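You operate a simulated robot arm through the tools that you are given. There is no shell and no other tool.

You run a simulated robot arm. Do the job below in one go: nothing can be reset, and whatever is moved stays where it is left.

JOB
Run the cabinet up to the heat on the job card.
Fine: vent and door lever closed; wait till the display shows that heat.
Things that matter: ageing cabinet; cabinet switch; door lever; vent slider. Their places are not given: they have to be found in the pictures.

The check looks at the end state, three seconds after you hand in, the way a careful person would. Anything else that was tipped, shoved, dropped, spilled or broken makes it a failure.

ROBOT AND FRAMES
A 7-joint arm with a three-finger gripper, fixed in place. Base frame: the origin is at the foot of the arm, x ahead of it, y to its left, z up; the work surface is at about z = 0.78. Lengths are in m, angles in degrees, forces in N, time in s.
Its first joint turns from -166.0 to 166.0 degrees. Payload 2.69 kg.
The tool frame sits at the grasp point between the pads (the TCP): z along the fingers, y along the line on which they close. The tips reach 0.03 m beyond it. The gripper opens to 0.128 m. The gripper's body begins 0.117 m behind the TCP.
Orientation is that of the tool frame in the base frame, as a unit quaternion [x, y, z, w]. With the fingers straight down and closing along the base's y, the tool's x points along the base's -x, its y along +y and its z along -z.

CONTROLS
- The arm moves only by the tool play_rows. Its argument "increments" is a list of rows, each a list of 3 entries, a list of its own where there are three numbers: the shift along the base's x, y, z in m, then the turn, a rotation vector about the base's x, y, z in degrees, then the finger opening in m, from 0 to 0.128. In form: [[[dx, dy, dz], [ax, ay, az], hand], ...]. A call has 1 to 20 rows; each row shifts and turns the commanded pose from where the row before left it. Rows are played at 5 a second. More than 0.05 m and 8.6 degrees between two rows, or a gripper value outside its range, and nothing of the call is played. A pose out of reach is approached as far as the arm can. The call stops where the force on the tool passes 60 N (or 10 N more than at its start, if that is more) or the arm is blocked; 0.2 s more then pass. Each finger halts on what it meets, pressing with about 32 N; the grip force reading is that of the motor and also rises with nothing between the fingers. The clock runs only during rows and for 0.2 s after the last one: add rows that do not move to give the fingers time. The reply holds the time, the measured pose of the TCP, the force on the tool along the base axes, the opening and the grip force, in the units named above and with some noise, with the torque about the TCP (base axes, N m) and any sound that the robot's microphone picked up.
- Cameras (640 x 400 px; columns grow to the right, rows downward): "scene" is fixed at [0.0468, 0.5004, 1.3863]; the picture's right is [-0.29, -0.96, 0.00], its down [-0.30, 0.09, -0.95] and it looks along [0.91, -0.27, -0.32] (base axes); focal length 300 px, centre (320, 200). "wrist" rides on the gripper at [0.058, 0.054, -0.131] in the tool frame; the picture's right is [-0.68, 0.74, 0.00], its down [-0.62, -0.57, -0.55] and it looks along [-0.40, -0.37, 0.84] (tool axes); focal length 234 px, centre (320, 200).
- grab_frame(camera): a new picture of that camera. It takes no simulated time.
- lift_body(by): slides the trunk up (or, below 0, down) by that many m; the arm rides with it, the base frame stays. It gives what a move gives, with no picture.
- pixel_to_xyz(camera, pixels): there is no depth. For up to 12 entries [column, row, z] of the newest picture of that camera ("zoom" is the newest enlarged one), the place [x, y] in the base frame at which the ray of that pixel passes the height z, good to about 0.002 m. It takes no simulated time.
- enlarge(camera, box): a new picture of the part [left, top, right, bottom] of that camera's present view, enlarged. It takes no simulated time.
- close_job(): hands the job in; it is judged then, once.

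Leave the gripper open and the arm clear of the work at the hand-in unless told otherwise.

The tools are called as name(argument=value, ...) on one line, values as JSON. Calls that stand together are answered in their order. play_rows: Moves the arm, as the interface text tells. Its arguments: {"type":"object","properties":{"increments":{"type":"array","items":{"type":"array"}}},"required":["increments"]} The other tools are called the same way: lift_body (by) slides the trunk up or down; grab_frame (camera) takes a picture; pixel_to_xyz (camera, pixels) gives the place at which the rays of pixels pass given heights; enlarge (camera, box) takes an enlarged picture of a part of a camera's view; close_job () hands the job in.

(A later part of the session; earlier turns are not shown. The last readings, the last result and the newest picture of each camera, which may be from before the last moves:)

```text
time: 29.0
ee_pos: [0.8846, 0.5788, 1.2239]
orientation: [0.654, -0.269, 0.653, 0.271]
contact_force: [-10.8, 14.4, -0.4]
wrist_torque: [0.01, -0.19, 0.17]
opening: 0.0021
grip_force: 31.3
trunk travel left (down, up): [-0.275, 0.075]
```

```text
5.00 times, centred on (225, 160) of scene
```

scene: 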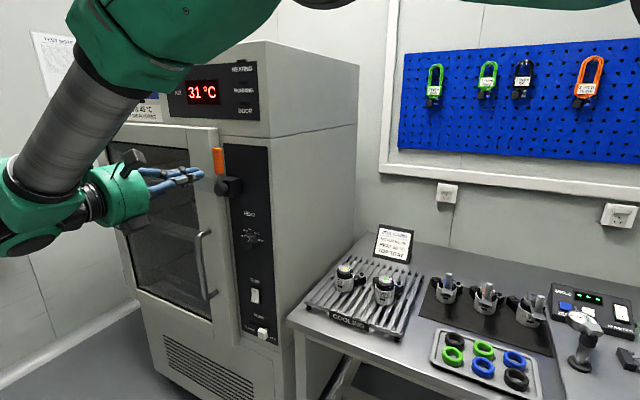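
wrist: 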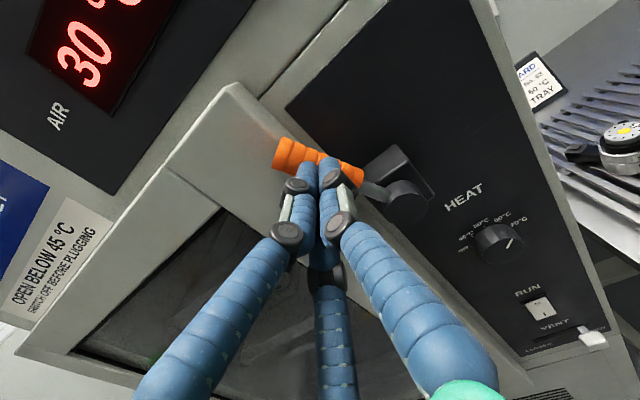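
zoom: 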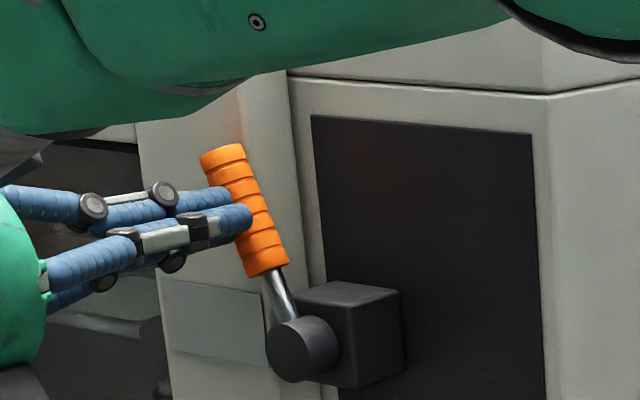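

The lever only turned ~22° and the tool feels 18 N outward: the tips are riding over the front of the grip, so they are not deep enough. I'll back out 30 mm, move left past the grip in free air, and probe the door stile gently to learn its real depth.

play_rows(increments=[[[-0.0212, 0.0212, 0], [0, 0, 0], 0.0], [[0.0, 0.0, 0.015], [0, 0, 0], 0.0], [[0.0175, 0.0175, 0.01], [0, 0, 0], 0.0], [[0.0175, 0.0175, 0.01], [0, 0, 0], 0.0], [[0.014, -0.014, 0], [0, 0, 0], 0.0], [[0, 0, 0], [0, 0, 0], 0.0]])

enlarge(camera="scene", box=[165, 110, 265, 200])

grab_frame(camera="wrist")

```text
time: 30.4
ee_pos: [0.91, 0.613, 1.2581]
orientation: [0.654, -0.27, 0.652, 0.272]
contact_force: [-0.8, -0.5, -0.6]
wrist_torque: [-0.03, -0.04, 0.04]
opening: 0.0022
grip_force: 31.3
out of reach, approached as far as the arm can: row 4
trunk travel left (down, up): [-0.275, 0.075]
```

```text
4.44 times, centred on (215, 155) of scene
```

zoom: 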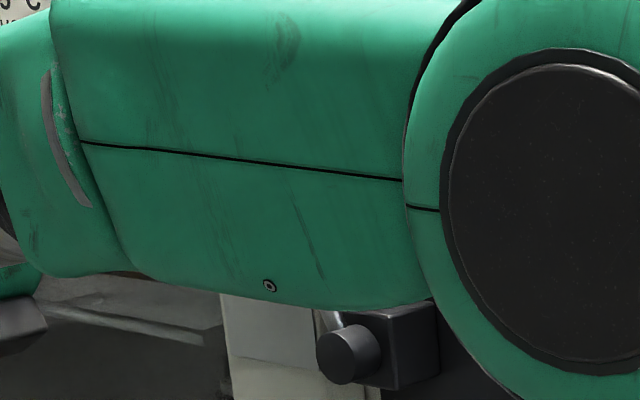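

```text
taken
```

wrist: 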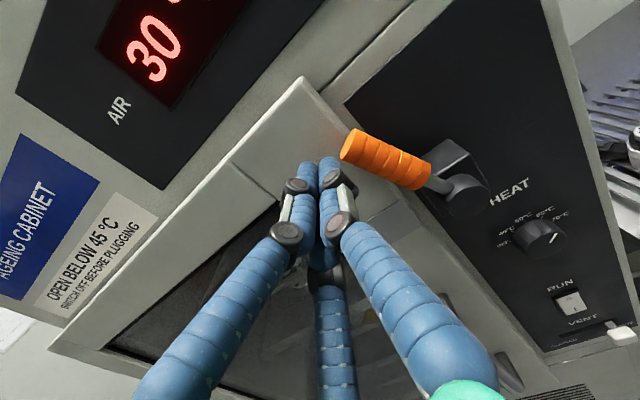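

I'm now left of the grip, over the door stile (near the reach limit). Probe inward in small steps.

play_rows(increments=[[[0.0035, -0.0035, 0], [0, 0, 0], 0.0], [[0.0035, -0.0035, 0], [0, 0, 0], 0.0], [[0, 0, 0], [0, 0, 0], 0.0]])

play_rows(increments=[[[0.0035, -0.0035, 0], [0, 0, 0], 0.0], [[0, 0, 0], [0, 0, 0], 0.0]])

```text
time: 31.2
ee_pos: [0.9164, 0.607, 1.2594]
orientation: [0.655, -0.269, 0.653, 0.27]
contact_force: [-0.1, 0.4, 0.4]
wrist_torque: [0.02, 0.01, 0.01]
opening: 0.0019
grip_force: 31.5
trunk travel left (down, up): [-0.275, 0.075]
```

```text
time: 31.8
ee_pos: [0.9201, 0.6044, 1.2594]
orientation: [0.654, -0.27, 0.652, 0.272]
contact_force: [0.9, -0.3, -0.1]
wrist_torque: [0.0, 0.0, 0.0]
opening: 0.0022
grip_force: 31.4
trunk travel left (down, up): [-0.275, 0.075]
```

No contact yet at out −0.223 (tips −0.253). Continue probing.

play_rows(increments=[[[0.0025, -0.0025, 0], [0, 0, 0], 0.0], [[0, 0, 0], [0, 0, 0], 0.0]])

play_rows(increments=[[[0.0025, -0.0025, 0], [0, 0, 0], 0.0], [[0, 0, 0], [0, 0, 0], 0.0]])

play_rows(increments=[[[0.0025, -0.0025, 0], [0, 0, 0], 0.0], [[0, 0, 0], [0, 0, 0], 0.0]])

```text
time: 32.4
ee_pos: [0.9213, 0.6015, 1.2593]
orientation: [0.654, -0.27, 0.652, 0.272]
contact_force: [0.3, 0.1, 0.3]
wrist_torque: [-0.03, -0.03, -0.01]
opening: 0.0022
grip_force: 32.0
trunk travel left (down, up): [-0.275, 0.075]
```

```text
time: 33.0
ee_pos: [0.9239, 0.5988, 1.2601]
orientation: [0.654, -0.27, 0.653, 0.27]
contact_force: [0.2, 1.2, -0.2]
wrist_torque: [0.01, 0.0, 0.0]
opening: 0.0018
grip_force: 30.8
trunk travel left (down, up): [-0.275, 0.075]
```

```text
time: 33.6
ee_pos: [0.9278, 0.5949, 1.2606]
orientation: [0.654, -0.269, 0.653, 0.271]
contact_force: [-0.3, -0.4, -0.3]
wrist_torque: [-0.03, -0.04, -0.03]
opening: 0.0021
grip_force: 31.5
trunk travel left (down, up): [-0.275, 0.075]
```

Still free at out −0.235. Keep probing.

play_rows(increments=[[[0.0025, -0.0025, 0], [0, 0, 0], 0.0], [[0, 0, 0], [0, 0, 0], 0.0]])

play_rows(increments=[[[0.0025, -0.0025, 0], [0, 0, 0], 0.0], [[0, 0, 0], [0, 0, 0], 0.0]])

play_rows(increments=[[[0.0025, -0.0025, 0], [0, 0, 0], 0.0], [[0, 0, 0], [0, 0, 0], 0.0]])

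enlarge(camera="wrist", box=[230, 90, 390, 210])

```text
time: 34.2
ee_pos: [0.9297, 0.5943, 1.2594]
orientation: [0.654, -0.27, 0.652, 0.271]
contact_force: [0.6, -0.1, 0.2]
wrist_torque: [-0.01, 0.0, 0.0]
opening: 0.0022
grip_force: 31.2
trunk travel left (down, up): [-0.275, 0.075]
```

```text
time: 34.8
ee_pos: [0.933, 0.5914, 1.2592]
orientation: [0.654, -0.27, 0.653, 0.271]
contact_force: [-0.1, 0.8, 0.4]
wrist_torque: [0.01, -0.02, -0.02]
opening: 0.0019
grip_force: 31.6
trunk travel left (down, up): [-0.275, 0.075]
```

```text
time: 35.4
ee_pos: [0.9328, 0.5896, 1.2599]
orientation: [0.654, -0.269, 0.652, 0.271]
contact_force: [-6.6, 3.1, -0.4]
wrist_torque: [-0.02, -0.02, -0.08]
opening: 0.0059
grip_force: 31.9
trunk travel left (down, up): [-0.275, 0.075]
```

```text
3.33 times, centred on (310, 150) of wrist
```

zoom: 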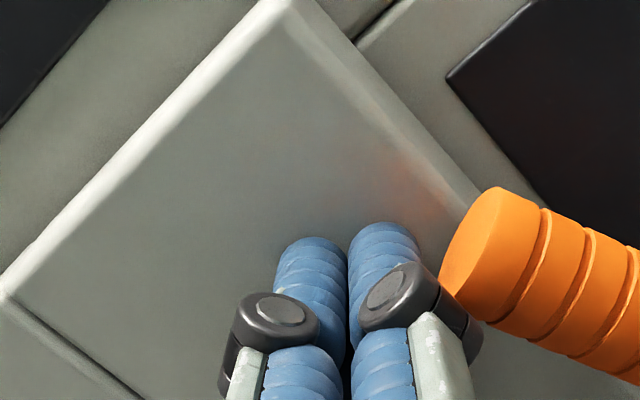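

Contact with the door at TCP out≈−0.242 (7 N). So the lever axis is at roughly tip depth −0.251; working depth for the push should be TCP out≈−0.233. Retreat, go back to the right of the lever.

play_rows(increments=[[[-0.02, 0.02, 0], [0, 0, 0], 0.0], [[-0.02, 0.02, 0], [0, 0, 0], 0.0], [[-0.0318, -0.0318, -0.01], [0, 0, 0], 0.0], [[-0.0318, -0.0318, -0.01], [0, 0, 0], 0.0], [[0, 0, 0], [0, 0, 0], 0.0]])

grab_frame(camera="wrist")

enlarge(camera="scene", box=[185, 120, 265, 200])

```text
time: 36.6
ee_pos: [0.8285, 0.5691, 1.2356]
orientation: [0.654, -0.269, 0.652, 0.273]
contact_force: [1.9, 2.0, -0.5]
wrist_torque: [-0.08, -0.12, -0.35]
opening: 0.0019
grip_force: 31.5
trunk travel left (down, up): [-0.275, 0.075]
```

```text
taken
```

wrist: 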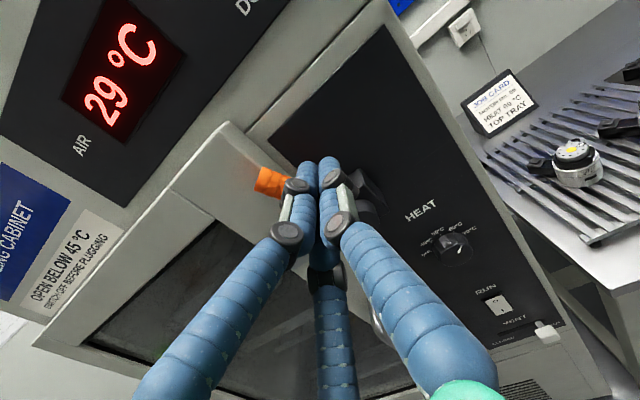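

```text
5.00 times, centred on (225, 160) of scene
```

zoom: 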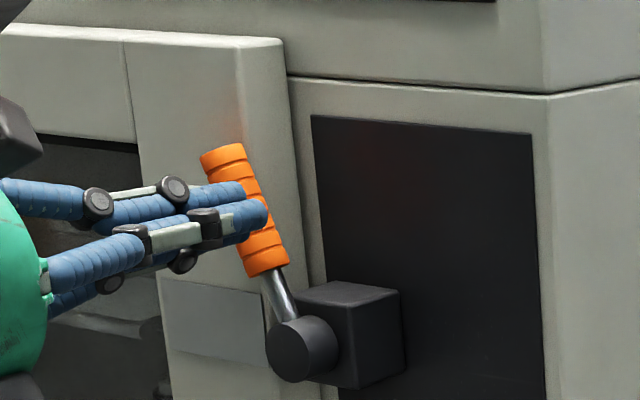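

In position right of the lever (gap ~13 mm). Insert deeper to out≈−0.234 and check the force.

play_rows(increments=[[[0.0179, -0.0179, 0], [0, 0, 0], 0.0], [[0.0179, -0.0179, 0], [0, 0, 0], 0.0], [[0, 0, 0], [0, 0, 0], 0.0]])

```text
time: 37.4
ee_pos: [0.8636, 0.5276, 1.2391]
orientation: [0.654, -0.27, 0.653, 0.271]
contact_force: [0.2, -0.8, 0.4]
wrist_torque: [0.03, -0.03, 0.04]
opening: 0.0021
grip_force: 31.1
trunk travel left (down, up): [-0.275, 0.075]
```

No contact, tips beside the grip. Back 3 mm and push left to about 40°.

play_rows(increments=[[[-0.002, 0.002, 0], [0, 0, 0], 0.0], [[0.0074, 0.0074, -0.0025], [0, 0, 0], 0.0], [[0.0074, 0.0074, -0.0025], [0, 0, 0], 0.0], [[0.0055, 0.0055, -0.0028], [0, 0, 0], 0.0], [[0.0055, 0.0055, -0.0028], [0, 0, 0], 0.0], [[0.0055, 0.0055, -0.0028], [0, 0, 0], 0.0], [[0, 0, 0], [0, 0, 0], 0.0]])

enlarge(camera="wrist", box=[210, 90, 450, 240])

enlarge(camera="scene", box=[185, 120, 265, 200])

```text
time: 39.0
ee_pos: [0.8956, 0.5632, 1.2263]
orientation: [0.654, -0.27, 0.652, 0.272]
contact_force: [-0.9, 0.9, -0.4]
wrist_torque: [-0.02, -0.03, -0.04]
opening: 0.0022
grip_force: 31.1
trunk travel left (down, up): [-0.275, 0.075]
```

```text
2.67 times, centred on (330, 165) of wrist
```

zoom: 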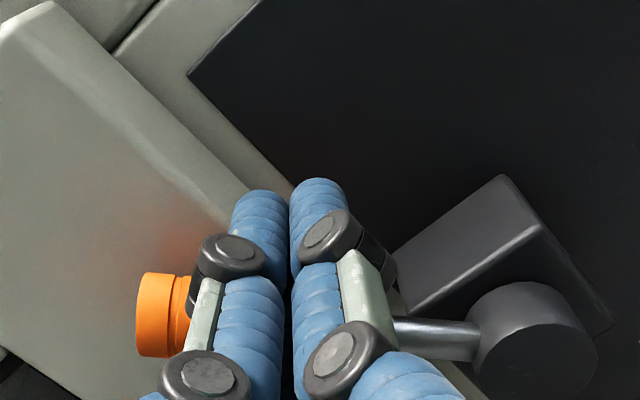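

```text
5.00 times, centred on (225, 160) of scene
```

zoom: 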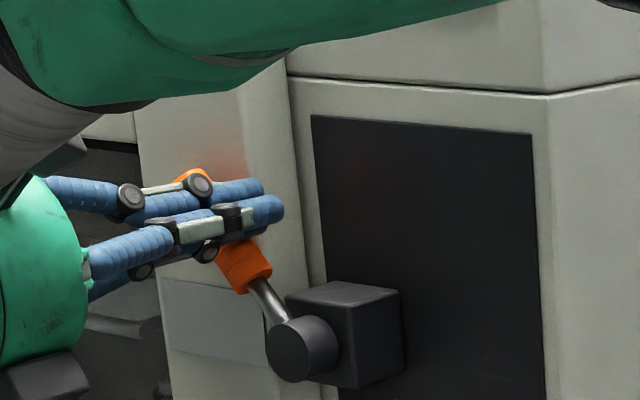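

The lever follows well (≈40°, no side force). Continue along the arc to about 75°.

play_rows(increments=[[[0.004, 0.004, -0.005], [0, 0, 0], 0.0], [[0.004, 0.004, -0.0055], [0, 0, 0], 0.0], [[0.004, 0.004, -0.006], [0, 0, 0], 0.0], [[0.0038, 0.0038, -0.0073], [0, 0, 0], 0.0], [[0.0037, 0.0037, -0.0078], [0, 0, 0], 0.0], [[0, 0, 0], [0, 0, 0], 0.0]])

enlarge(camera="wrist", box=[210, 90, 450, 240])

enlarge(camera="scene", box=[185, 120, 265, 200])

```text
time: 40.4
ee_pos: [0.9148, 0.5815, 1.1938]
orientation: [0.654, -0.27, 0.652, 0.272]
contact_force: [-0.5, 0.2, -1.2]
wrist_torque: [0.0, -0.05, -0.01]
opening: 0.0021
grip_force: 31.3
trunk travel left (down, up): [-0.275, 0.075]
```

```text
2.67 times, centred on (330, 165) of wrist
```

zoom: 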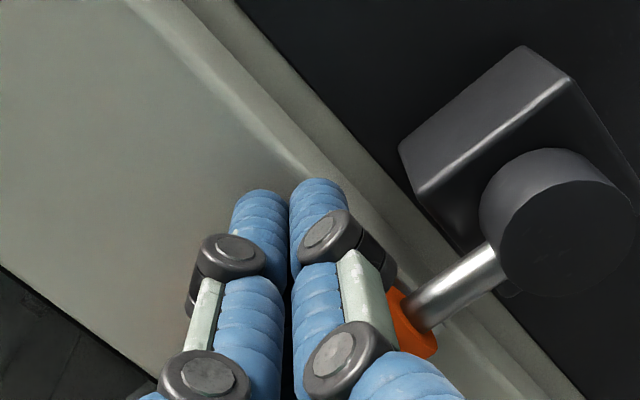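

```text
5.00 times, centred on (225, 160) of scene
```

zoom: 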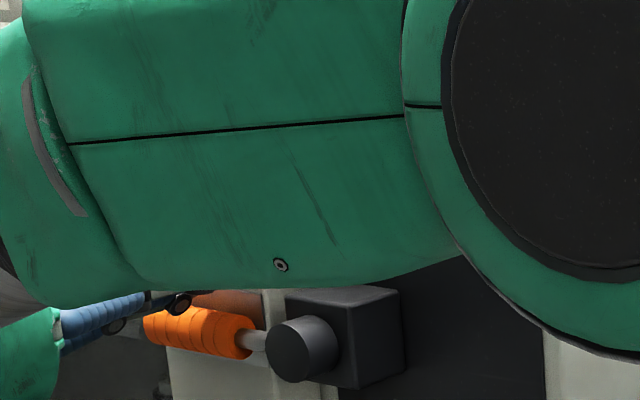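

The lever is at ~75–80°. Push further down to the end position, watching the force.

play_rows(increments=[[[0.002, 0.002, -0.006], [0, 0, 0], 0.0], [[0.002, 0.002, -0.006], [0, 0, 0], 0.0], [[0, 0, -0.005], [0, 0, 0], 0.0], [[0, 0, 0], [0, 0, 0], 0.0]])

enlarge(camera="scene", box=[185, 120, 265, 200])

enlarge(camera="wrist", box=[210, 90, 450, 240])

```text
time: 41.4
ee_pos: [0.9192, 0.5852, 1.1796]
orientation: [0.654, -0.27, 0.654, 0.27]
contact_force: [4.7, 3.3, 9.6]
wrist_torque: [-0.07, -0.24, 0.08]
opening: 0.0022
grip_force: 31.0
trunk travel left (down, up): [-0.275, 0.075]
```

```text
5.00 times, centred on (225, 160) of scene
```

zoom: 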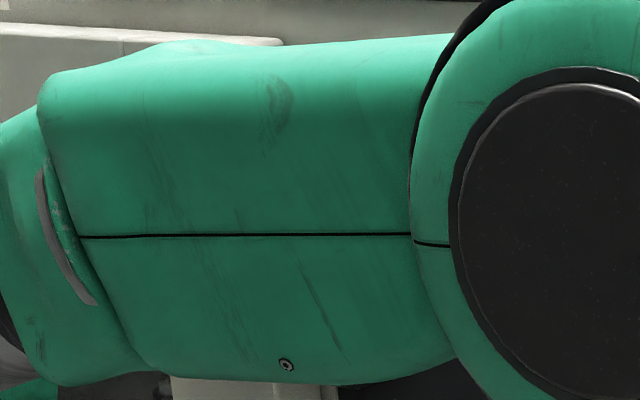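

```text
2.67 times, centred on (330, 165) of wrist
```

zoom: 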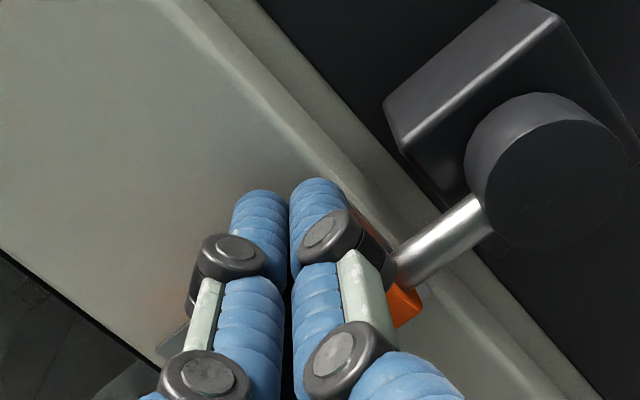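

Reaction of 10 N: probably at the stop. Press 4 mm more to be sure it's fully home.

play_rows(increments=[[[0, 0, -0.002], [0, 0, 0], 0.0], [[0, 0, -0.002], [0, 0, 0], 0.0], [[0, 0, 0], [0, 0, 0], 0.0]])

```text
time: 42.2
ee_pos: [0.9182, 0.5852, 1.1776]
orientation: [0.653, -0.271, 0.654, 0.269]
contact_force: [8.5, 5.1, 33.2]
wrist_torque: [-0.27, -0.68, 0.14]
opening: 0.0023
grip_force: 31.8
trunk travel left (down, up): [-0.275, 0.075]
```

33 N with hardly any motion: the lever is on its stop. Release upward, then back out and look.

play_rows(increments=[[[0, 0, 0.012], [0, 0, 0], 0.0], [[-0.025, 0.025, 0.005], [0, 0, 0], 0.0], [[-0.03, 0.03, 0], [0, 0, 0], 0.0], [[-0.03, 0.03, 0], [0, 0, 0], 0.0], [[-0.03, -0.03, 0], [0, 0, 0], 0.0], [[0, 0, 0], [0, 0, 0], 0.0]])

grab_frame(camera="wrist")

grab_frame(camera="scene")

```text
time: 43.6
ee_pos: [0.8064, 0.6431, 1.1773]
orientation: [0.655, -0.266, 0.651, 0.276]
contact_force: [1.2, 0.6, -6.1]
wrist_torque: [-0.5, -0.5, -0.19]
opening: 0.0021
grip_force: 31.9
trunk travel left (down, up): [-0.275, 0.075]
```

```text
taken
```

wrist: 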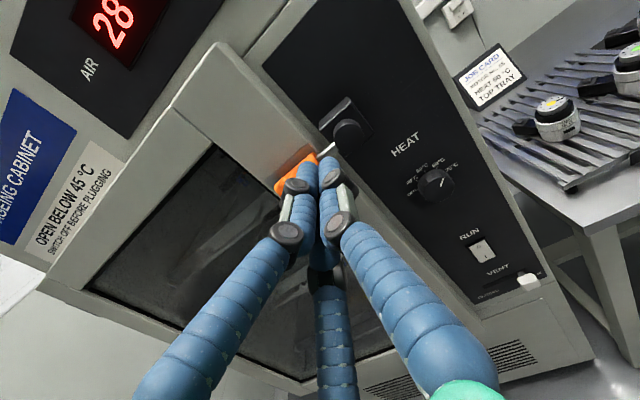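

```text
taken
```

scene: 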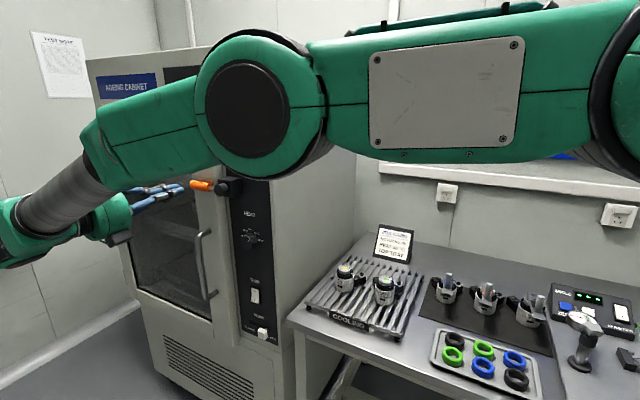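

The lever is horizontal over the door now. I'll let the arm settle and check the readings and a zoom of the lever.

play_rows(increments=[[[0, 0, 0], [0, 0, 0], 0.0], [[0, 0, 0], [0, 0, 0], 0.0]])

enlarge(camera="scene", box=[165, 140, 265, 220])

enlarge(camera="wrist", box=[240, 60, 400, 200])

```text
time: 44.2
ee_pos: [0.8045, 0.6427, 1.1892]
orientation: [0.653, -0.271, 0.652, 0.272]
contact_force: [0.4, 0.6, -0.7]
wrist_torque: [0.0, -0.05, -0.04]
opening: 0.0022
grip_force: 31.0
trunk travel left (down, up): [-0.275, 0.075]
```

```text
5.00 times, centred on (215, 180) of scene
```

zoom: 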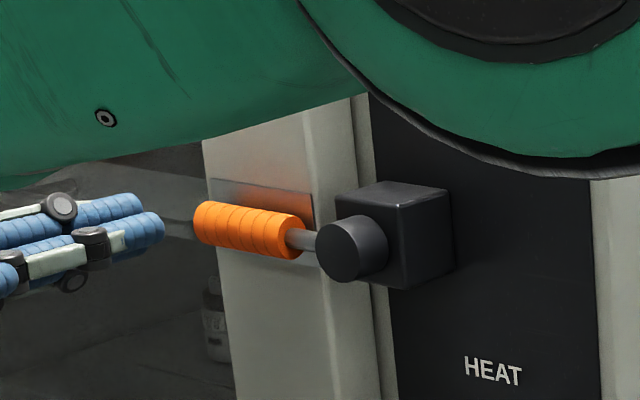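

```text
2.86 times, centred on (320, 130) of wrist
```

zoom: 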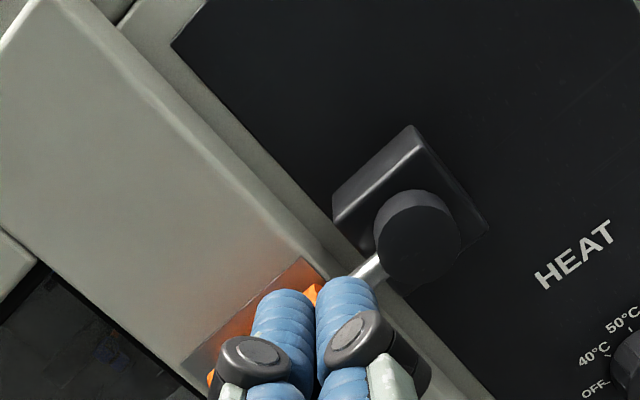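

The lever is closed and horizontal on its plate. Next: vent slider at about a≈0.921, z≈0.670 (below table height). I'll move right in front of the panel and then lower the trunk.

play_rows(increments=[[[-0.0314, -0.0314, -0.01], [0, 0, 0], 0.0], [[-0.0314, -0.0314, -0.01], [0, 0, 0], 0.0], [[-0.0314, -0.0314, -0.01], [0, 0, 0], 0.0], [[0, 0, 0], [0, 0, 0], 0.0]])

grab_frame(camera="scene")

grab_frame(camera="wrist")

```text
time: 45.2
ee_pos: [0.7079, 0.5466, 1.1588]
orientation: [0.653, -0.271, 0.653, 0.271]
contact_force: [-0.1, -0.3, 0.1]
wrist_torque: [0.03, 0.01, -0.01]
opening: 0.002
grip_force: 31.3
trunk travel left (down, up): [-0.275, 0.075]
```

```text
taken
```

scene: 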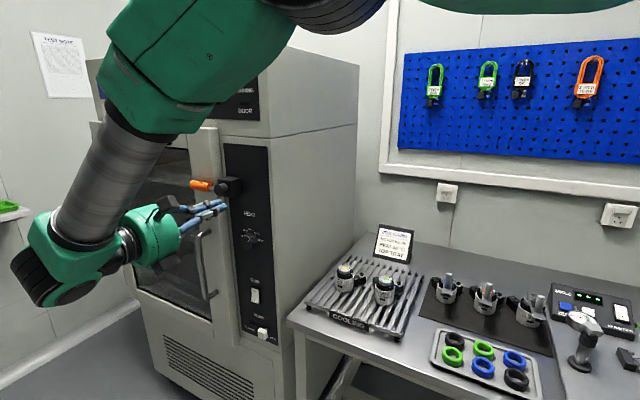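

```text
taken
```

wrist: 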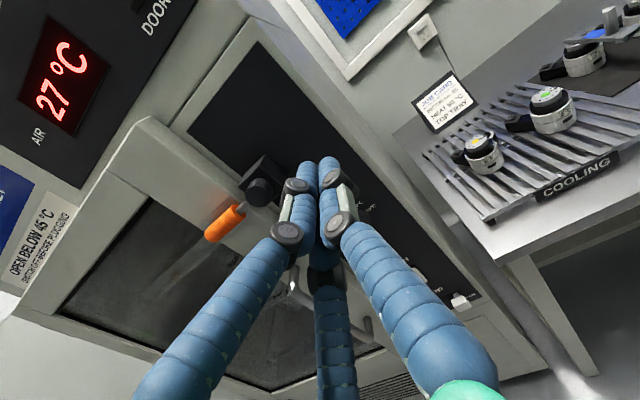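

Arm arches clear above. Lower the trunk by 0.25 m.

lift_body(by=-0.25)

grab_frame(camera="scene")

grab_frame(camera="wrist")

```text
time: 47.8
ee_pos: [0.7077, 0.5469, 0.9086]
orientation: [0.653, -0.271, 0.653, 0.271]
contact_force: [0.4, -0.2, -0.4]
wrist_torque: [-0.01, 0.02, -0.02]
opening: 0.0024
grip_force: 31.4
trunk travel left (down, up): [-0.025, 0.325]
```

```text
taken
```

scene: 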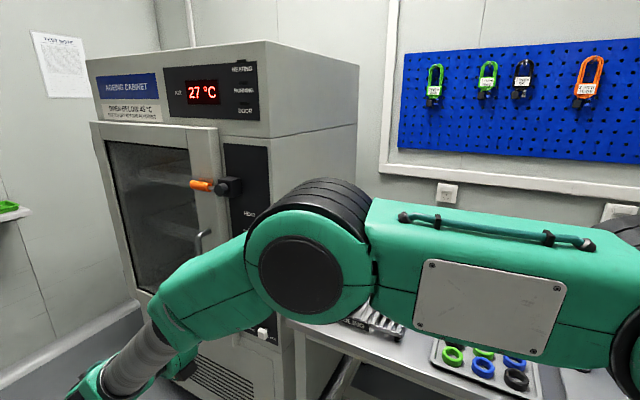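

```text
taken
```

wrist: 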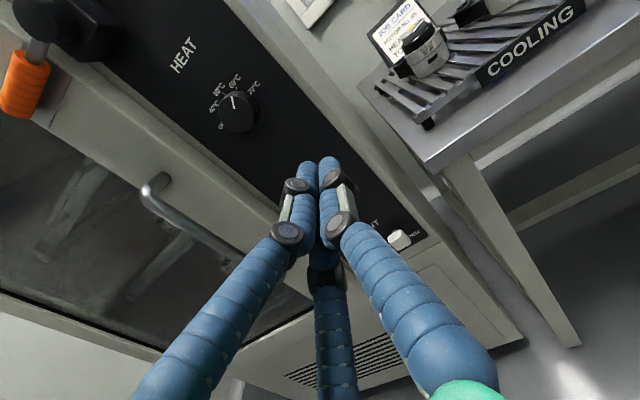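

Clear. Lower the tool toward the slider's height, still 0.19 m in front of the panel.

play_rows(increments=[[[0, 0, -0.04], [0, 0, 0], 0.0], [[0, 0, -0.04], [0, 0, 0], 0.0], [[0, 0, -0.04], [0, 0, 0], 0.0], [[0, 0, -0.04], [0, 0, 0], 0.0], [[0, 0, -0.04], [0, 0, 0], 0.0], [[0, 0, 0], [0, 0, 0], 0.0]])

grab_frame(camera="wrist")

enlarge(camera="wrist", box=[240, 60, 440, 200])

grab_frame(camera="scene")

```text
time: 49.2
ee_pos: [0.7094, 0.5476, 0.7075]
orientation: [0.654, -0.271, 0.652, 0.272]
contact_force: [0.6, 0.1, -0.9]
wrist_torque: [-0.08, 0.02, 0.01]
opening: 0.0021
grip_force: 31.6
trunk travel left (down, up): [-0.025, 0.325]
```

```text
taken
```

wrist: 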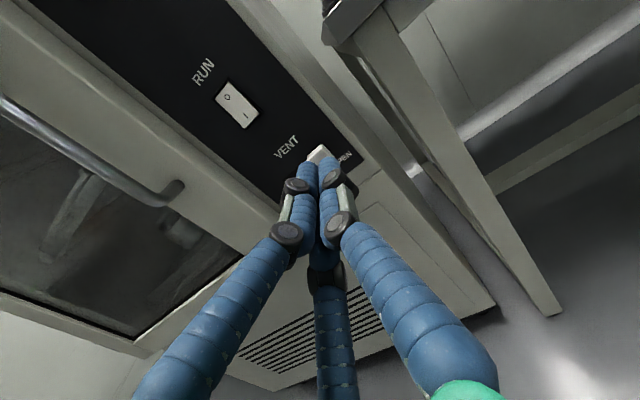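

```text
2.86 times, centred on (340, 130) of wrist
```

zoom: 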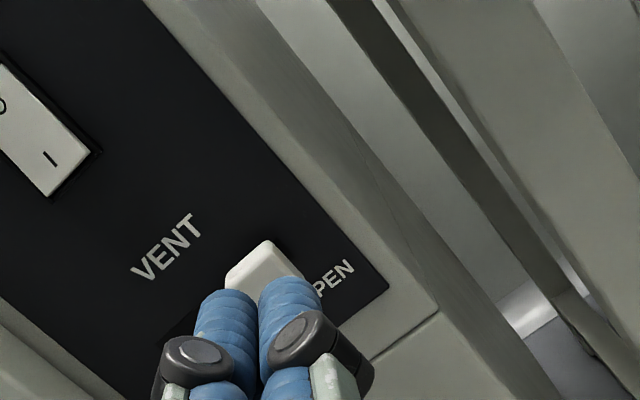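

```text
taken
```

scene: 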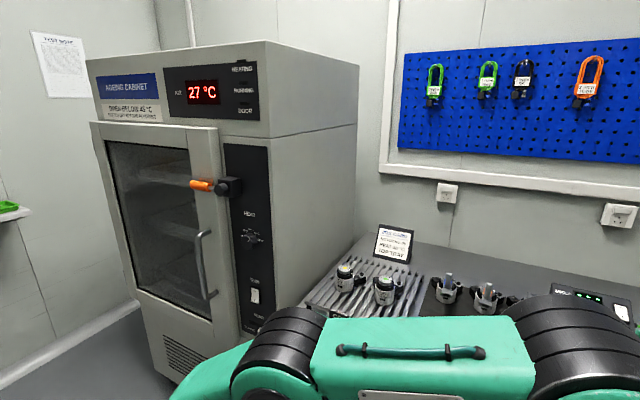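

The slider cube shows just behind the tips at (321,150). I'll go to its right side: a≈0.880, z≈0.670, first to out≈−0.20.

play_rows(increments=[[[0.0181, -0.0224, -0.0125], [0, 0, 0], 0.0], [[0.0181, -0.0224, -0.0125], [0, 0, 0], 0.0], [[0.0181, -0.0224, -0.0125], [0, 0, 0], 0.0], [[0, 0, 0], [0, 0, 0], 0.0]])

grab_frame(camera="wrist")

enlarge(camera="wrist", box=[230, 90, 390, 210])

```text
time: 50.2
ee_pos: [0.7629, 0.4773, 0.667]
orientation: [0.654, -0.269, 0.653, 0.27]
contact_force: [-0.7, 0.0, 0.2]
wrist_torque: [-0.02, -0.02, 0.01]
opening: 0.0023
grip_force: 31.4
trunk travel left (down, up): [-0.025, 0.325]
```

```text
taken
```

wrist: 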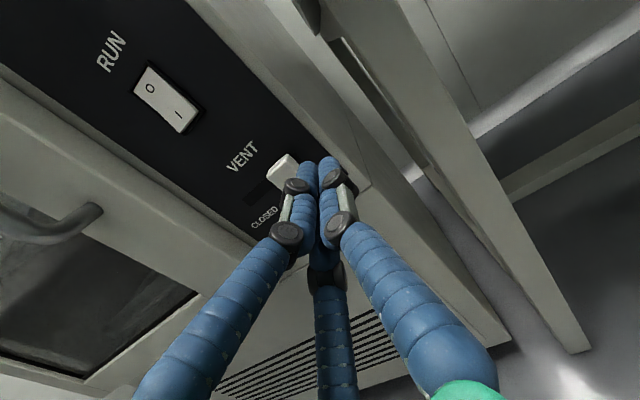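

```text
3.33 times, centred on (310, 150) of wrist
```

zoom: 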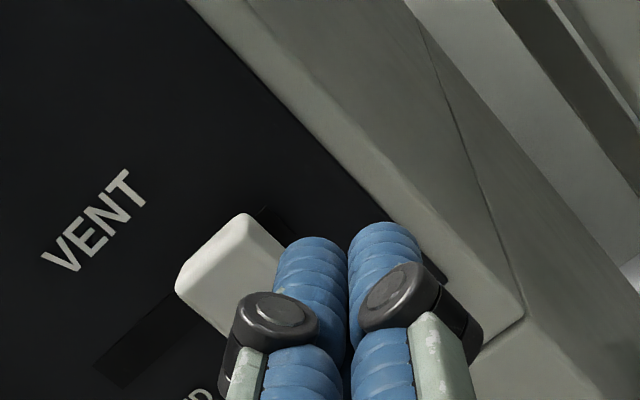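

The cube sits at a≈0.906–0.931, z≈0.67; my fingers are 14 mm to its right. Insert to out≈−0.262.

play_rows(increments=[[[0.0141, -0.0141, 0.003], [0, 0, 0], 0.0], [[0.0141, -0.0141, 0], [0, 0, 0], 0.0], [[0.0141, -0.0141, 0], [0, 0, 0], 0.0], [[0, 0, 0], [0, 0, 0], 0.0]])

enlarge(camera="wrist", box=[230, 90, 390, 210])

enlarge(camera="scene", box=[220, 270, 300, 350])

```text
time: 51.2
ee_pos: [0.804, 0.4355, 0.6755]
orientation: [0.654, -0.27, 0.652, 0.271]
contact_force: [0.0, -0.3, 0.4]
wrist_torque: [-0.03, -0.02, 0.01]
opening: 0.0022
grip_force: 31.7
trunk travel left (down, up): [-0.025, 0.325]
```

```text
3.33 times, centred on (310, 150) of wrist
```

zoom: 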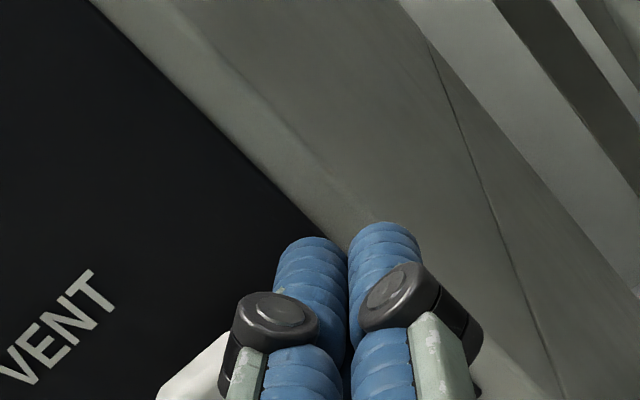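

```text
5.00 times, centred on (260, 310) of scene
```

zoom: 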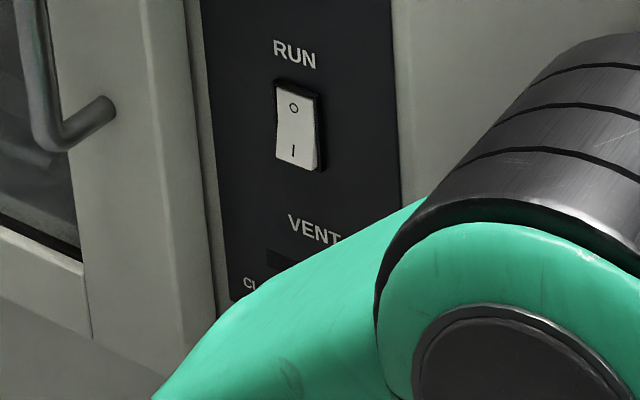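

Fingers are right of the cube. Push left in steps: first 35 mm.

play_rows(increments=[[[0.005, 0.005, -0.004], [0, 0, 0], 0.0], [[0.005, 0.005, 0], [0, 0, 0], 0.0], [[0.005, 0.005, 0], [0, 0, 0], 0.0], [[0.005, 0.005, 0], [0, 0, 0], 0.0], [[0.005, 0.005, 0], [0, 0, 0], 0.0], [[0, 0, 0], [0, 0, 0], 0.0]])

enlarge(camera="wrist", box=[200, 90, 400, 250])

```text
time: 52.6
ee_pos: [0.8287, 0.4617, 0.6698]
orientation: [0.654, -0.27, 0.652, 0.272]
contact_force: [-0.3, -0.2, -0.2]
wrist_torque: [-0.02, 0.01, -0.01]
opening: 0.002
grip_force: 31.2
trunk travel left (down, up): [-0.025, 0.325]
```

```text
2.50 times, centred on (300, 170) of wrist
```

zoom: 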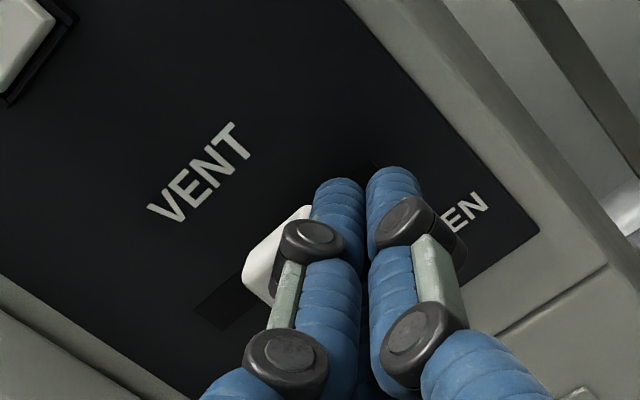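

The cube moves with the fingers. Continue left to the stop.

play_rows(increments=[[[0.005, 0.005, 0], [0, 0, 0], 0.0], [[0.005, 0.005, 0], [0, 0, 0], 0.0], [[0.005, 0.005, 0], [0, 0, 0], 0.0], [[0.005, 0.005, 0], [0, 0, 0], 0.0], [[0, 0, 0], [0, 0, 0], 0.0]])

enlarge(camera="wrist", box=[200, 90, 400, 250])

```text
time: 53.8
ee_pos: [0.8491, 0.4815, 0.6699]
orientation: [0.654, -0.271, 0.652, 0.273]
contact_force: [-0.1, 0.4, 1.1]
wrist_torque: [-0.01, -0.01, -0.02]
opening: 0.0022
grip_force: 31.8
trunk travel left (down, up): [-0.025, 0.325]
```

```text
2.50 times, centred on (300, 170) of wrist
```

zoom: 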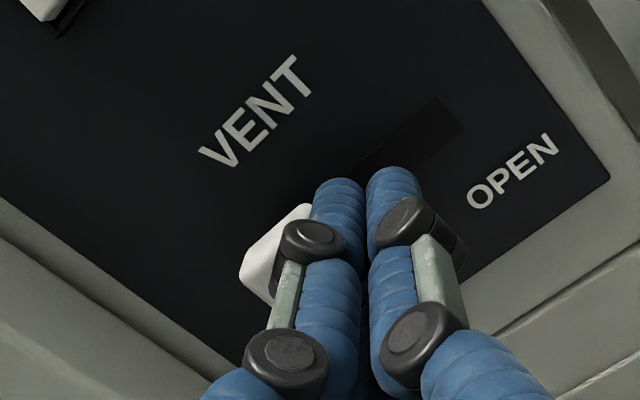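

Slot's left end is now hidden under the cube; still no resistance. Continue in small steps until the stop is felt.

play_rows(increments=[[[0.003, 0.003, 0], [0, 0, 0], 0.0], [[0.003, 0.003, 0], [0, 0, 0], 0.0], [[0, 0, 0], [0, 0, 0], 0.0]])

play_rows(increments=[[[0.003, 0.003, 0], [0, 0, 0], 0.0], [[0, 0, 0], [0, 0, 0], 0.0]])

enlarge(camera="wrist", box=[200, 90, 400, 250])

```text
time: 54.6
ee_pos: [0.8566, 0.486, 0.6698]
orientation: [0.654, -0.27, 0.653, 0.27]
contact_force: [-0.2, -0.4, 0.6]
wrist_torque: [0.03, -0.04, 0.01]
opening: 0.0021
grip_force: 31.8
trunk travel left (down, up): [-0.025, 0.325]
```

```text
time: 55.2
ee_pos: [0.8591, 0.4913, 0.6697]
orientation: [0.654, -0.269, 0.653, 0.271]
contact_force: [-0.5, -0.1, -1.0]
wrist_torque: [0.01, 0.0, -0.02]
opening: 0.002
grip_force: 31.3
trunk travel left (down, up): [-0.025, 0.325]
```

```text
2.50 times, centred on (300, 170) of wrist
```

zoom: 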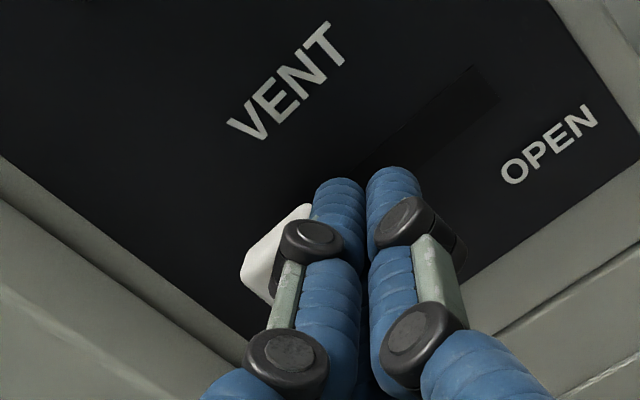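

TCP a=0.955, still free. Continue.

play_rows(increments=[[[0.002, 0.002, 0], [0, 0, 0], 0.0], [[0, 0, 0], [0, 0, 0], 0.0]])

play_rows(increments=[[[0.002, 0.002, 0], [0, 0, 0], 0.0], [[0, 0, 0], [0, 0, 0], 0.0]])

play_rows(increments=[[[0.002, 0.002, 0], [0, 0, 0], 0.0], [[0, 0, 0], [0, 0, 0], 0.0]])

```text
time: 55.8
ee_pos: [0.8612, 0.4927, 0.6696]
orientation: [0.654, -0.27, 0.652, 0.273]
contact_force: [-9.1, -4.3, 2.6]
wrist_torque: [-0.07, -0.04, -0.15]
opening: 0.0021
grip_force: 31.1
trunk travel left (down, up): [-0.025, 0.325]
```

```text
time: 56.4
ee_pos: [0.862, 0.4945, 0.6702]
orientation: [0.653, -0.271, 0.652, 0.273]
contact_force: [-31.0, -15.0, 4.3]
wrist_torque: [-0.08, -0.22, -0.49]
opening: 0.0019
grip_force: 31.9
trunk travel left (down, up): [-0.025, 0.325]
```

```text
time: 57.2
ee_pos: [0.8613, 0.4924, 0.6678]
orientation: [0.653, -0.27, 0.651, 0.276]
contact_force: [-18.1, -17.9, 7.9]
wrist_torque: [-0.13, -0.35, 0.47]
opening: 0.0022
grip_force: 31.6
trunk travel left (down, up): [-0.025, 0.325]
stopped in row 2: the force on the tool passed its limit at 61 N (the readings are from after the stop); the commanded pose is now the measured one
```

Hard stop felt at a≈0.957: the vent is fully left (CLOSED). Back off to the right a little, then straight out.

play_rows(increments=[[[-0.007, -0.007, 0], [0, 0, 0], 0.0], [[-0.025, 0.025, 0], [0, 0, 0], 0.0], [[-0.03, 0.03, 0], [0, 0, 0], 0.0], [[-0.03, 0.03, 0], [0, 0, 0], 0.0], [[-0.02, -0.02, 0.02], [0, 0, 0], 0.0], [[0, 0, 0], [0, 0, 0], 0.0]])

grab_frame(camera="wrist")

enlarge(camera="wrist", box=[180, 40, 380, 200])

grab_frame(camera="scene")

```text
time: 58.6
ee_pos: [0.7541, 0.5529, 0.6897]
orientation: [0.654, -0.27, 0.652, 0.272]
contact_force: [0.9, 0.5, -0.5]
wrist_torque: [0.05, -0.03, -0.02]
opening: 0.0023
grip_force: 31.7
trunk travel left (down, up): [-0.025, 0.325]
```

```text
taken
```

wrist: 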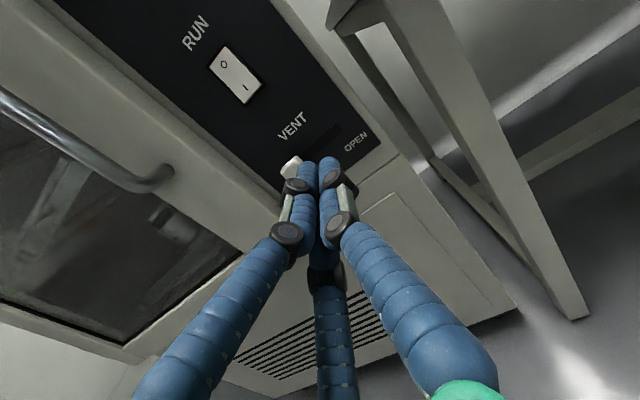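

```text
2.50 times, centred on (280, 120) of wrist
```

zoom: 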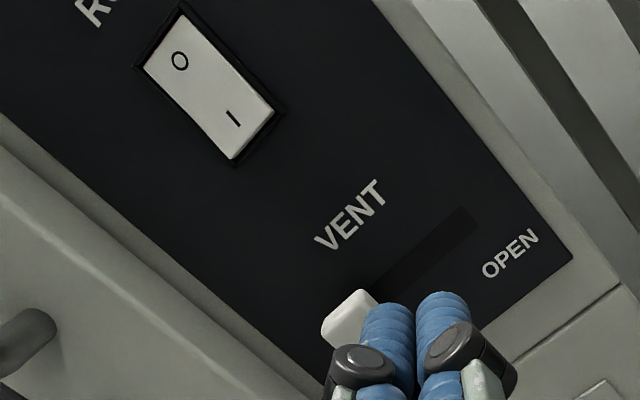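

```text
taken
```

scene: 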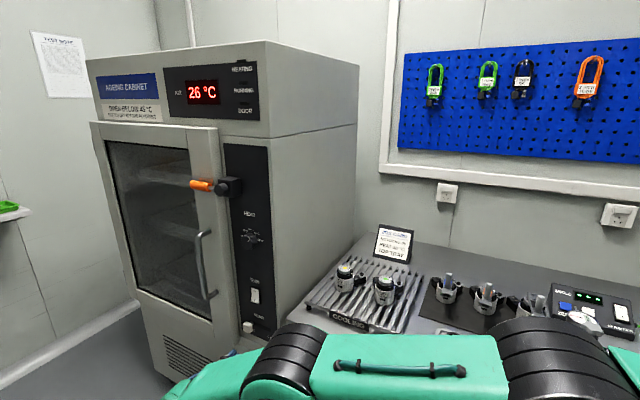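

The vent is at CLOSED and the rocker (a≈0.955, z 0.767–0.816) is still on O. I'll roll the hand 90° clockwise, open to 0.06 so that the single finger is the lower one, and go in front of the rocker.

play_rows(increments=[[[0.002, 0.002, 0.0106], [5.785, -5.785, 0], 0.02], [[0.002, 0.002, 0.0106], [5.785, -5.785, 0], 0.04], [[0.002, 0.002, 0.0106], [5.785, -5.785, 0], 0.06], [[0.002, 0.002, 0.0106], [5.785, -5.785, 0], 0.06], [[0.002, 0.002, 0.0106], [5.785, -5.785, 0], 0.06], [[0.002, 0.002, 0.0106], [5.785, -5.785, 0], 0.06], [[0.002, 0.002, 0.0106], [5.785, -5.785, 0], 0.06], [[0.002, 0.002, 0.0106], [5.785, -5.785, 0], 0.06], [[0.002, 0.002, 0.0106], [5.785, -5.785, 0], 0.06], [[0.002, 0.002, 0.0106], [5.785, -5.785, 0], 0.06], [[0.002, 0.002, 0.0106], [5.785, -5.785, 0], 0.06], [[0, 0, 0], [-4.243, -4.243, 0], 0.06], [[0, 0, 0], [-4.243, -4.243, 0], 0.06], [[0, 0, 0], [0, 0, 0], 0.06]])

grab_frame(camera="wrist")

grab_frame(camera="scene")

```text
time: 61.6
ee_pos: [0.7734, 0.5754, 0.8036]
orientation: [0.242, -0.581, 0.718, -0.296]
contact_force: [0.5, -0.6, -0.9]
wrist_torque: [-0.05, 0.01, 0.01]
opening: 0.0598
grip_force: 0.0
trunk travel left (down, up): [-0.025, 0.325]
```

```text
taken
```

wrist: 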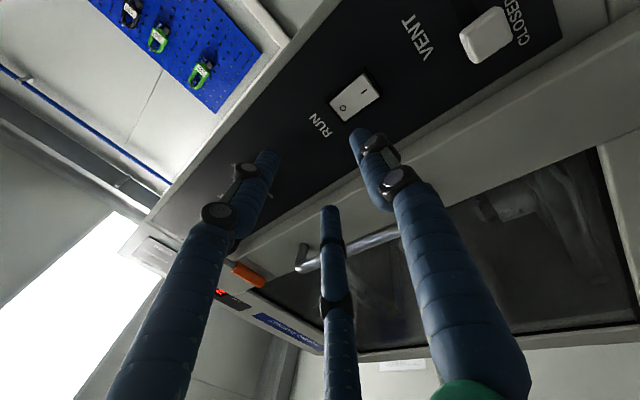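

```text
taken
```

scene: 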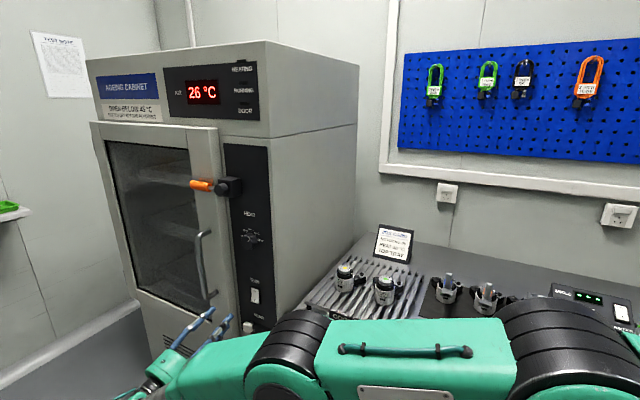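

The lower finger (tip at (357,133)) is lined up with the "I" half (tip z≈0.772, I at z≈0.775). Nudge 3 mm up/left and advance 0.10 m.

play_rows(increments=[[[0.0025, 0.0025, 0.003], [0, 0, 0], 0.06], [[0.0177, -0.0177, 0], [0, 0, 0], 0.06], [[0.0177, -0.0177, 0], [0, 0, 0], 0.06], [[0.0177, -0.0177, 0], [0, 0, 0], 0.06], [[0.0177, -0.0177, 0], [0, 0, 0], 0.06], [[0, 0, 0], [0, 0, 0], 0.06]])

grab_frame(camera="wrist")

enlarge(camera="wrist", box=[300, 80, 440, 200])

enlarge(camera="scene", box=[220, 260, 300, 340])

```text
time: 63.0
ee_pos: [0.8475, 0.505, 0.8052]
orientation: [0.243, -0.581, 0.718, -0.296]
contact_force: [-0.6, -0.4, -0.5]
wrist_torque: [0.01, 0.02, -0.03]
opening: 0.0599
grip_force: 0.1
trunk travel left (down, up): [-0.025, 0.325]
```

```text
taken
```

wrist: 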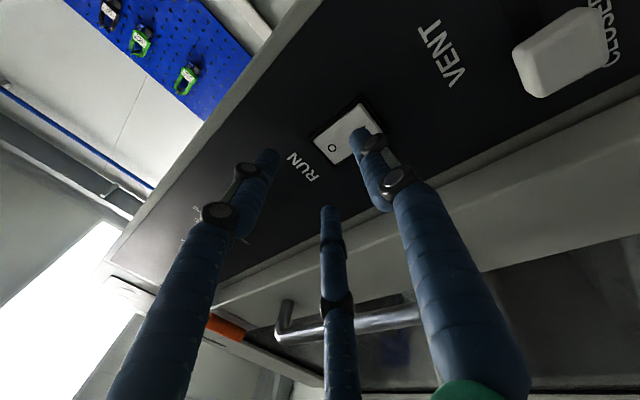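

```text
3.33 times, centred on (370, 140) of wrist
```

zoom: 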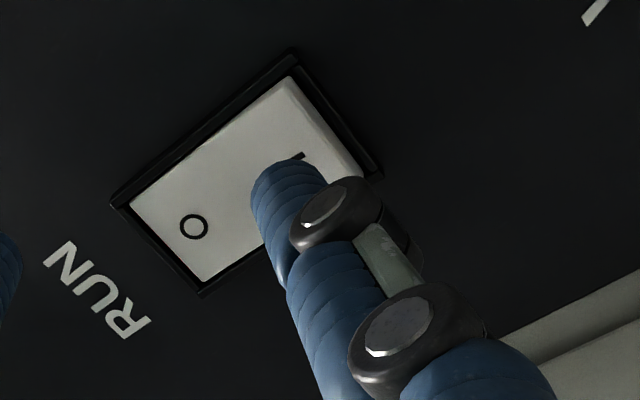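

```text
5.00 times, centred on (260, 300) of scene
```

zoom: 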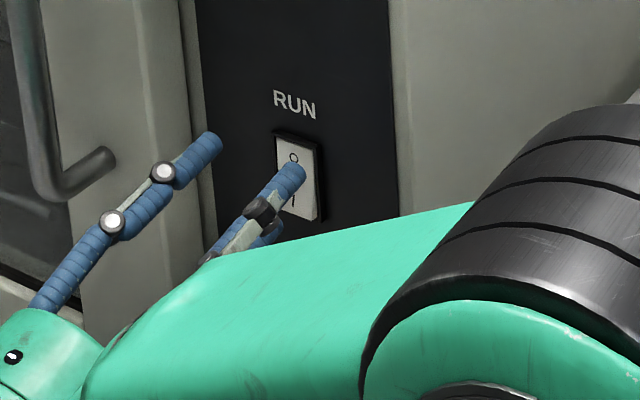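

The finger points at the "I" half. Advance in small steps while watching the force.

play_rows(increments=[[[0.0053, -0.0053, 0], [0, 0, 0], 0.06], [[0.0053, -0.0053, 0], [0, 0, 0], 0.06], [[0, 0, 0], [0, 0, 0], 0.06]])

play_rows(increments=[[[0.0025, -0.0025, 0], [0, 0, 0], 0.06], [[0, 0, 0], [0, 0, 0], 0.06]])

enlarge(camera="wrist", box=[300, 80, 440, 200])

```text
time: 63.8
ee_pos: [0.8583, 0.4955, 0.8077]
orientation: [0.243, -0.582, 0.718, -0.295]
contact_force: [-0.1, 0.3, -0.7]
wrist_torque: [0.02, 0.05, 0.01]
opening: 0.0599
grip_force: 0.0
trunk travel left (down, up): [-0.025, 0.325]
```

```text
time: 64.4
ee_pos: [0.8599, 0.4942, 0.8071]
orientation: [0.242, -0.582, 0.718, -0.295]
contact_force: [0.0, 0.1, -0.5]
wrist_torque: [0.02, 0.01, 0.01]
opening: 0.0602
grip_force: 0.0
trunk travel left (down, up): [-0.025, 0.325]
```

```text
3.33 times, centred on (370, 140) of wrist
```

zoom: 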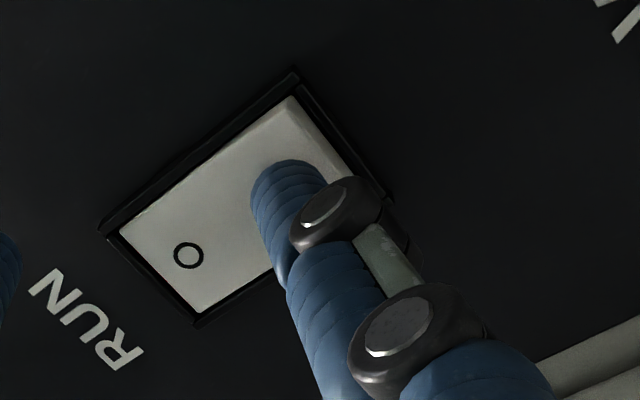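

Tip at about −0.296, no contact yet. Continue.

play_rows(increments=[[[0.002, -0.002, 0], [0, 0, 0], 0.06], [[0, 0, 0], [0, 0, 0], 0.06]])

play_rows(increments=[[[0.002, -0.002, 0], [0, 0, 0], 0.06], [[0, 0, 0], [0, 0, 0], 0.06]])

play_rows(increments=[[[0.002, -0.002, 0], [0, 0, 0], 0.06], [[0, 0, 0], [0, 0, 0], 0.06]])

enlarge(camera="wrist", box=[300, 80, 440, 200])

enlarge(camera="scene", box=[80, 40, 280, 165])

```text
time: 65.0
ee_pos: [0.8616, 0.4915, 0.8065]
orientation: [0.243, -0.581, 0.718, -0.296]
contact_force: [-0.3, -0.1, 0.1]
wrist_torque: [0.02, 0.01, 0.01]
opening: 0.0601
grip_force: 0.1
trunk travel left (down, up): [-0.025, 0.325]
```

```text
time: 65.6
ee_pos: [0.8634, 0.4905, 0.8072]
orientation: [0.243, -0.581, 0.718, -0.295]
contact_force: [-3.4, 2.0, -1.0]
wrist_torque: [0.11, 0.17, -0.01]
opening: 0.0599
grip_force: 0.2
trunk travel left (down, up): [-0.025, 0.325]
```

```text
time: 66.2
ee_pos: [0.8646, 0.4889, 0.8068]
orientation: [0.244, -0.581, 0.719, -0.295]
contact_force: [-26.3, 15.1, -9.7]
wrist_torque: [0.79, 1.23, -0.29]
opening: 0.0661
grip_force: 4.0
trunk travel left (down, up): [-0.025, 0.325]
```

```text
3.33 times, centred on (370, 140) of wrist
```

zoom: 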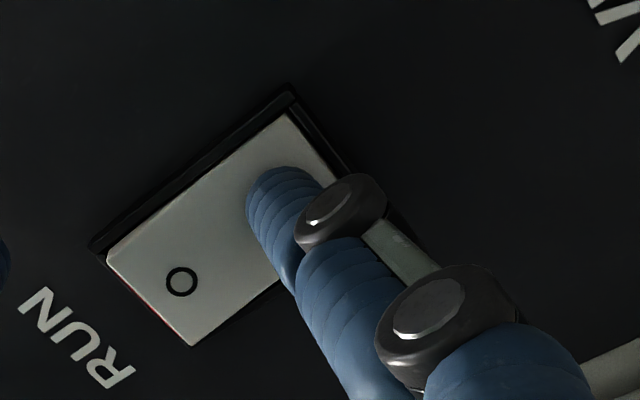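

```text
3.20 times, centred on (180, 102) of scene
```

zoom: 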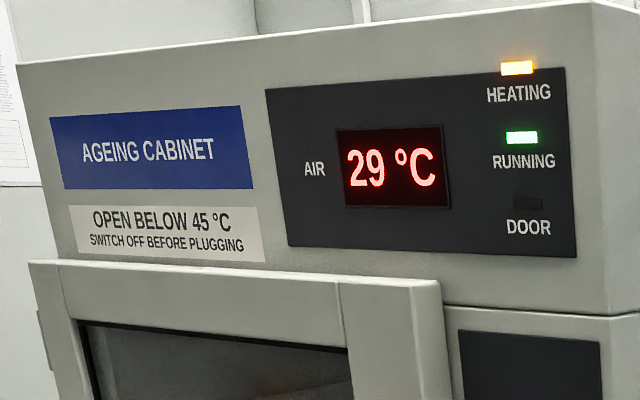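

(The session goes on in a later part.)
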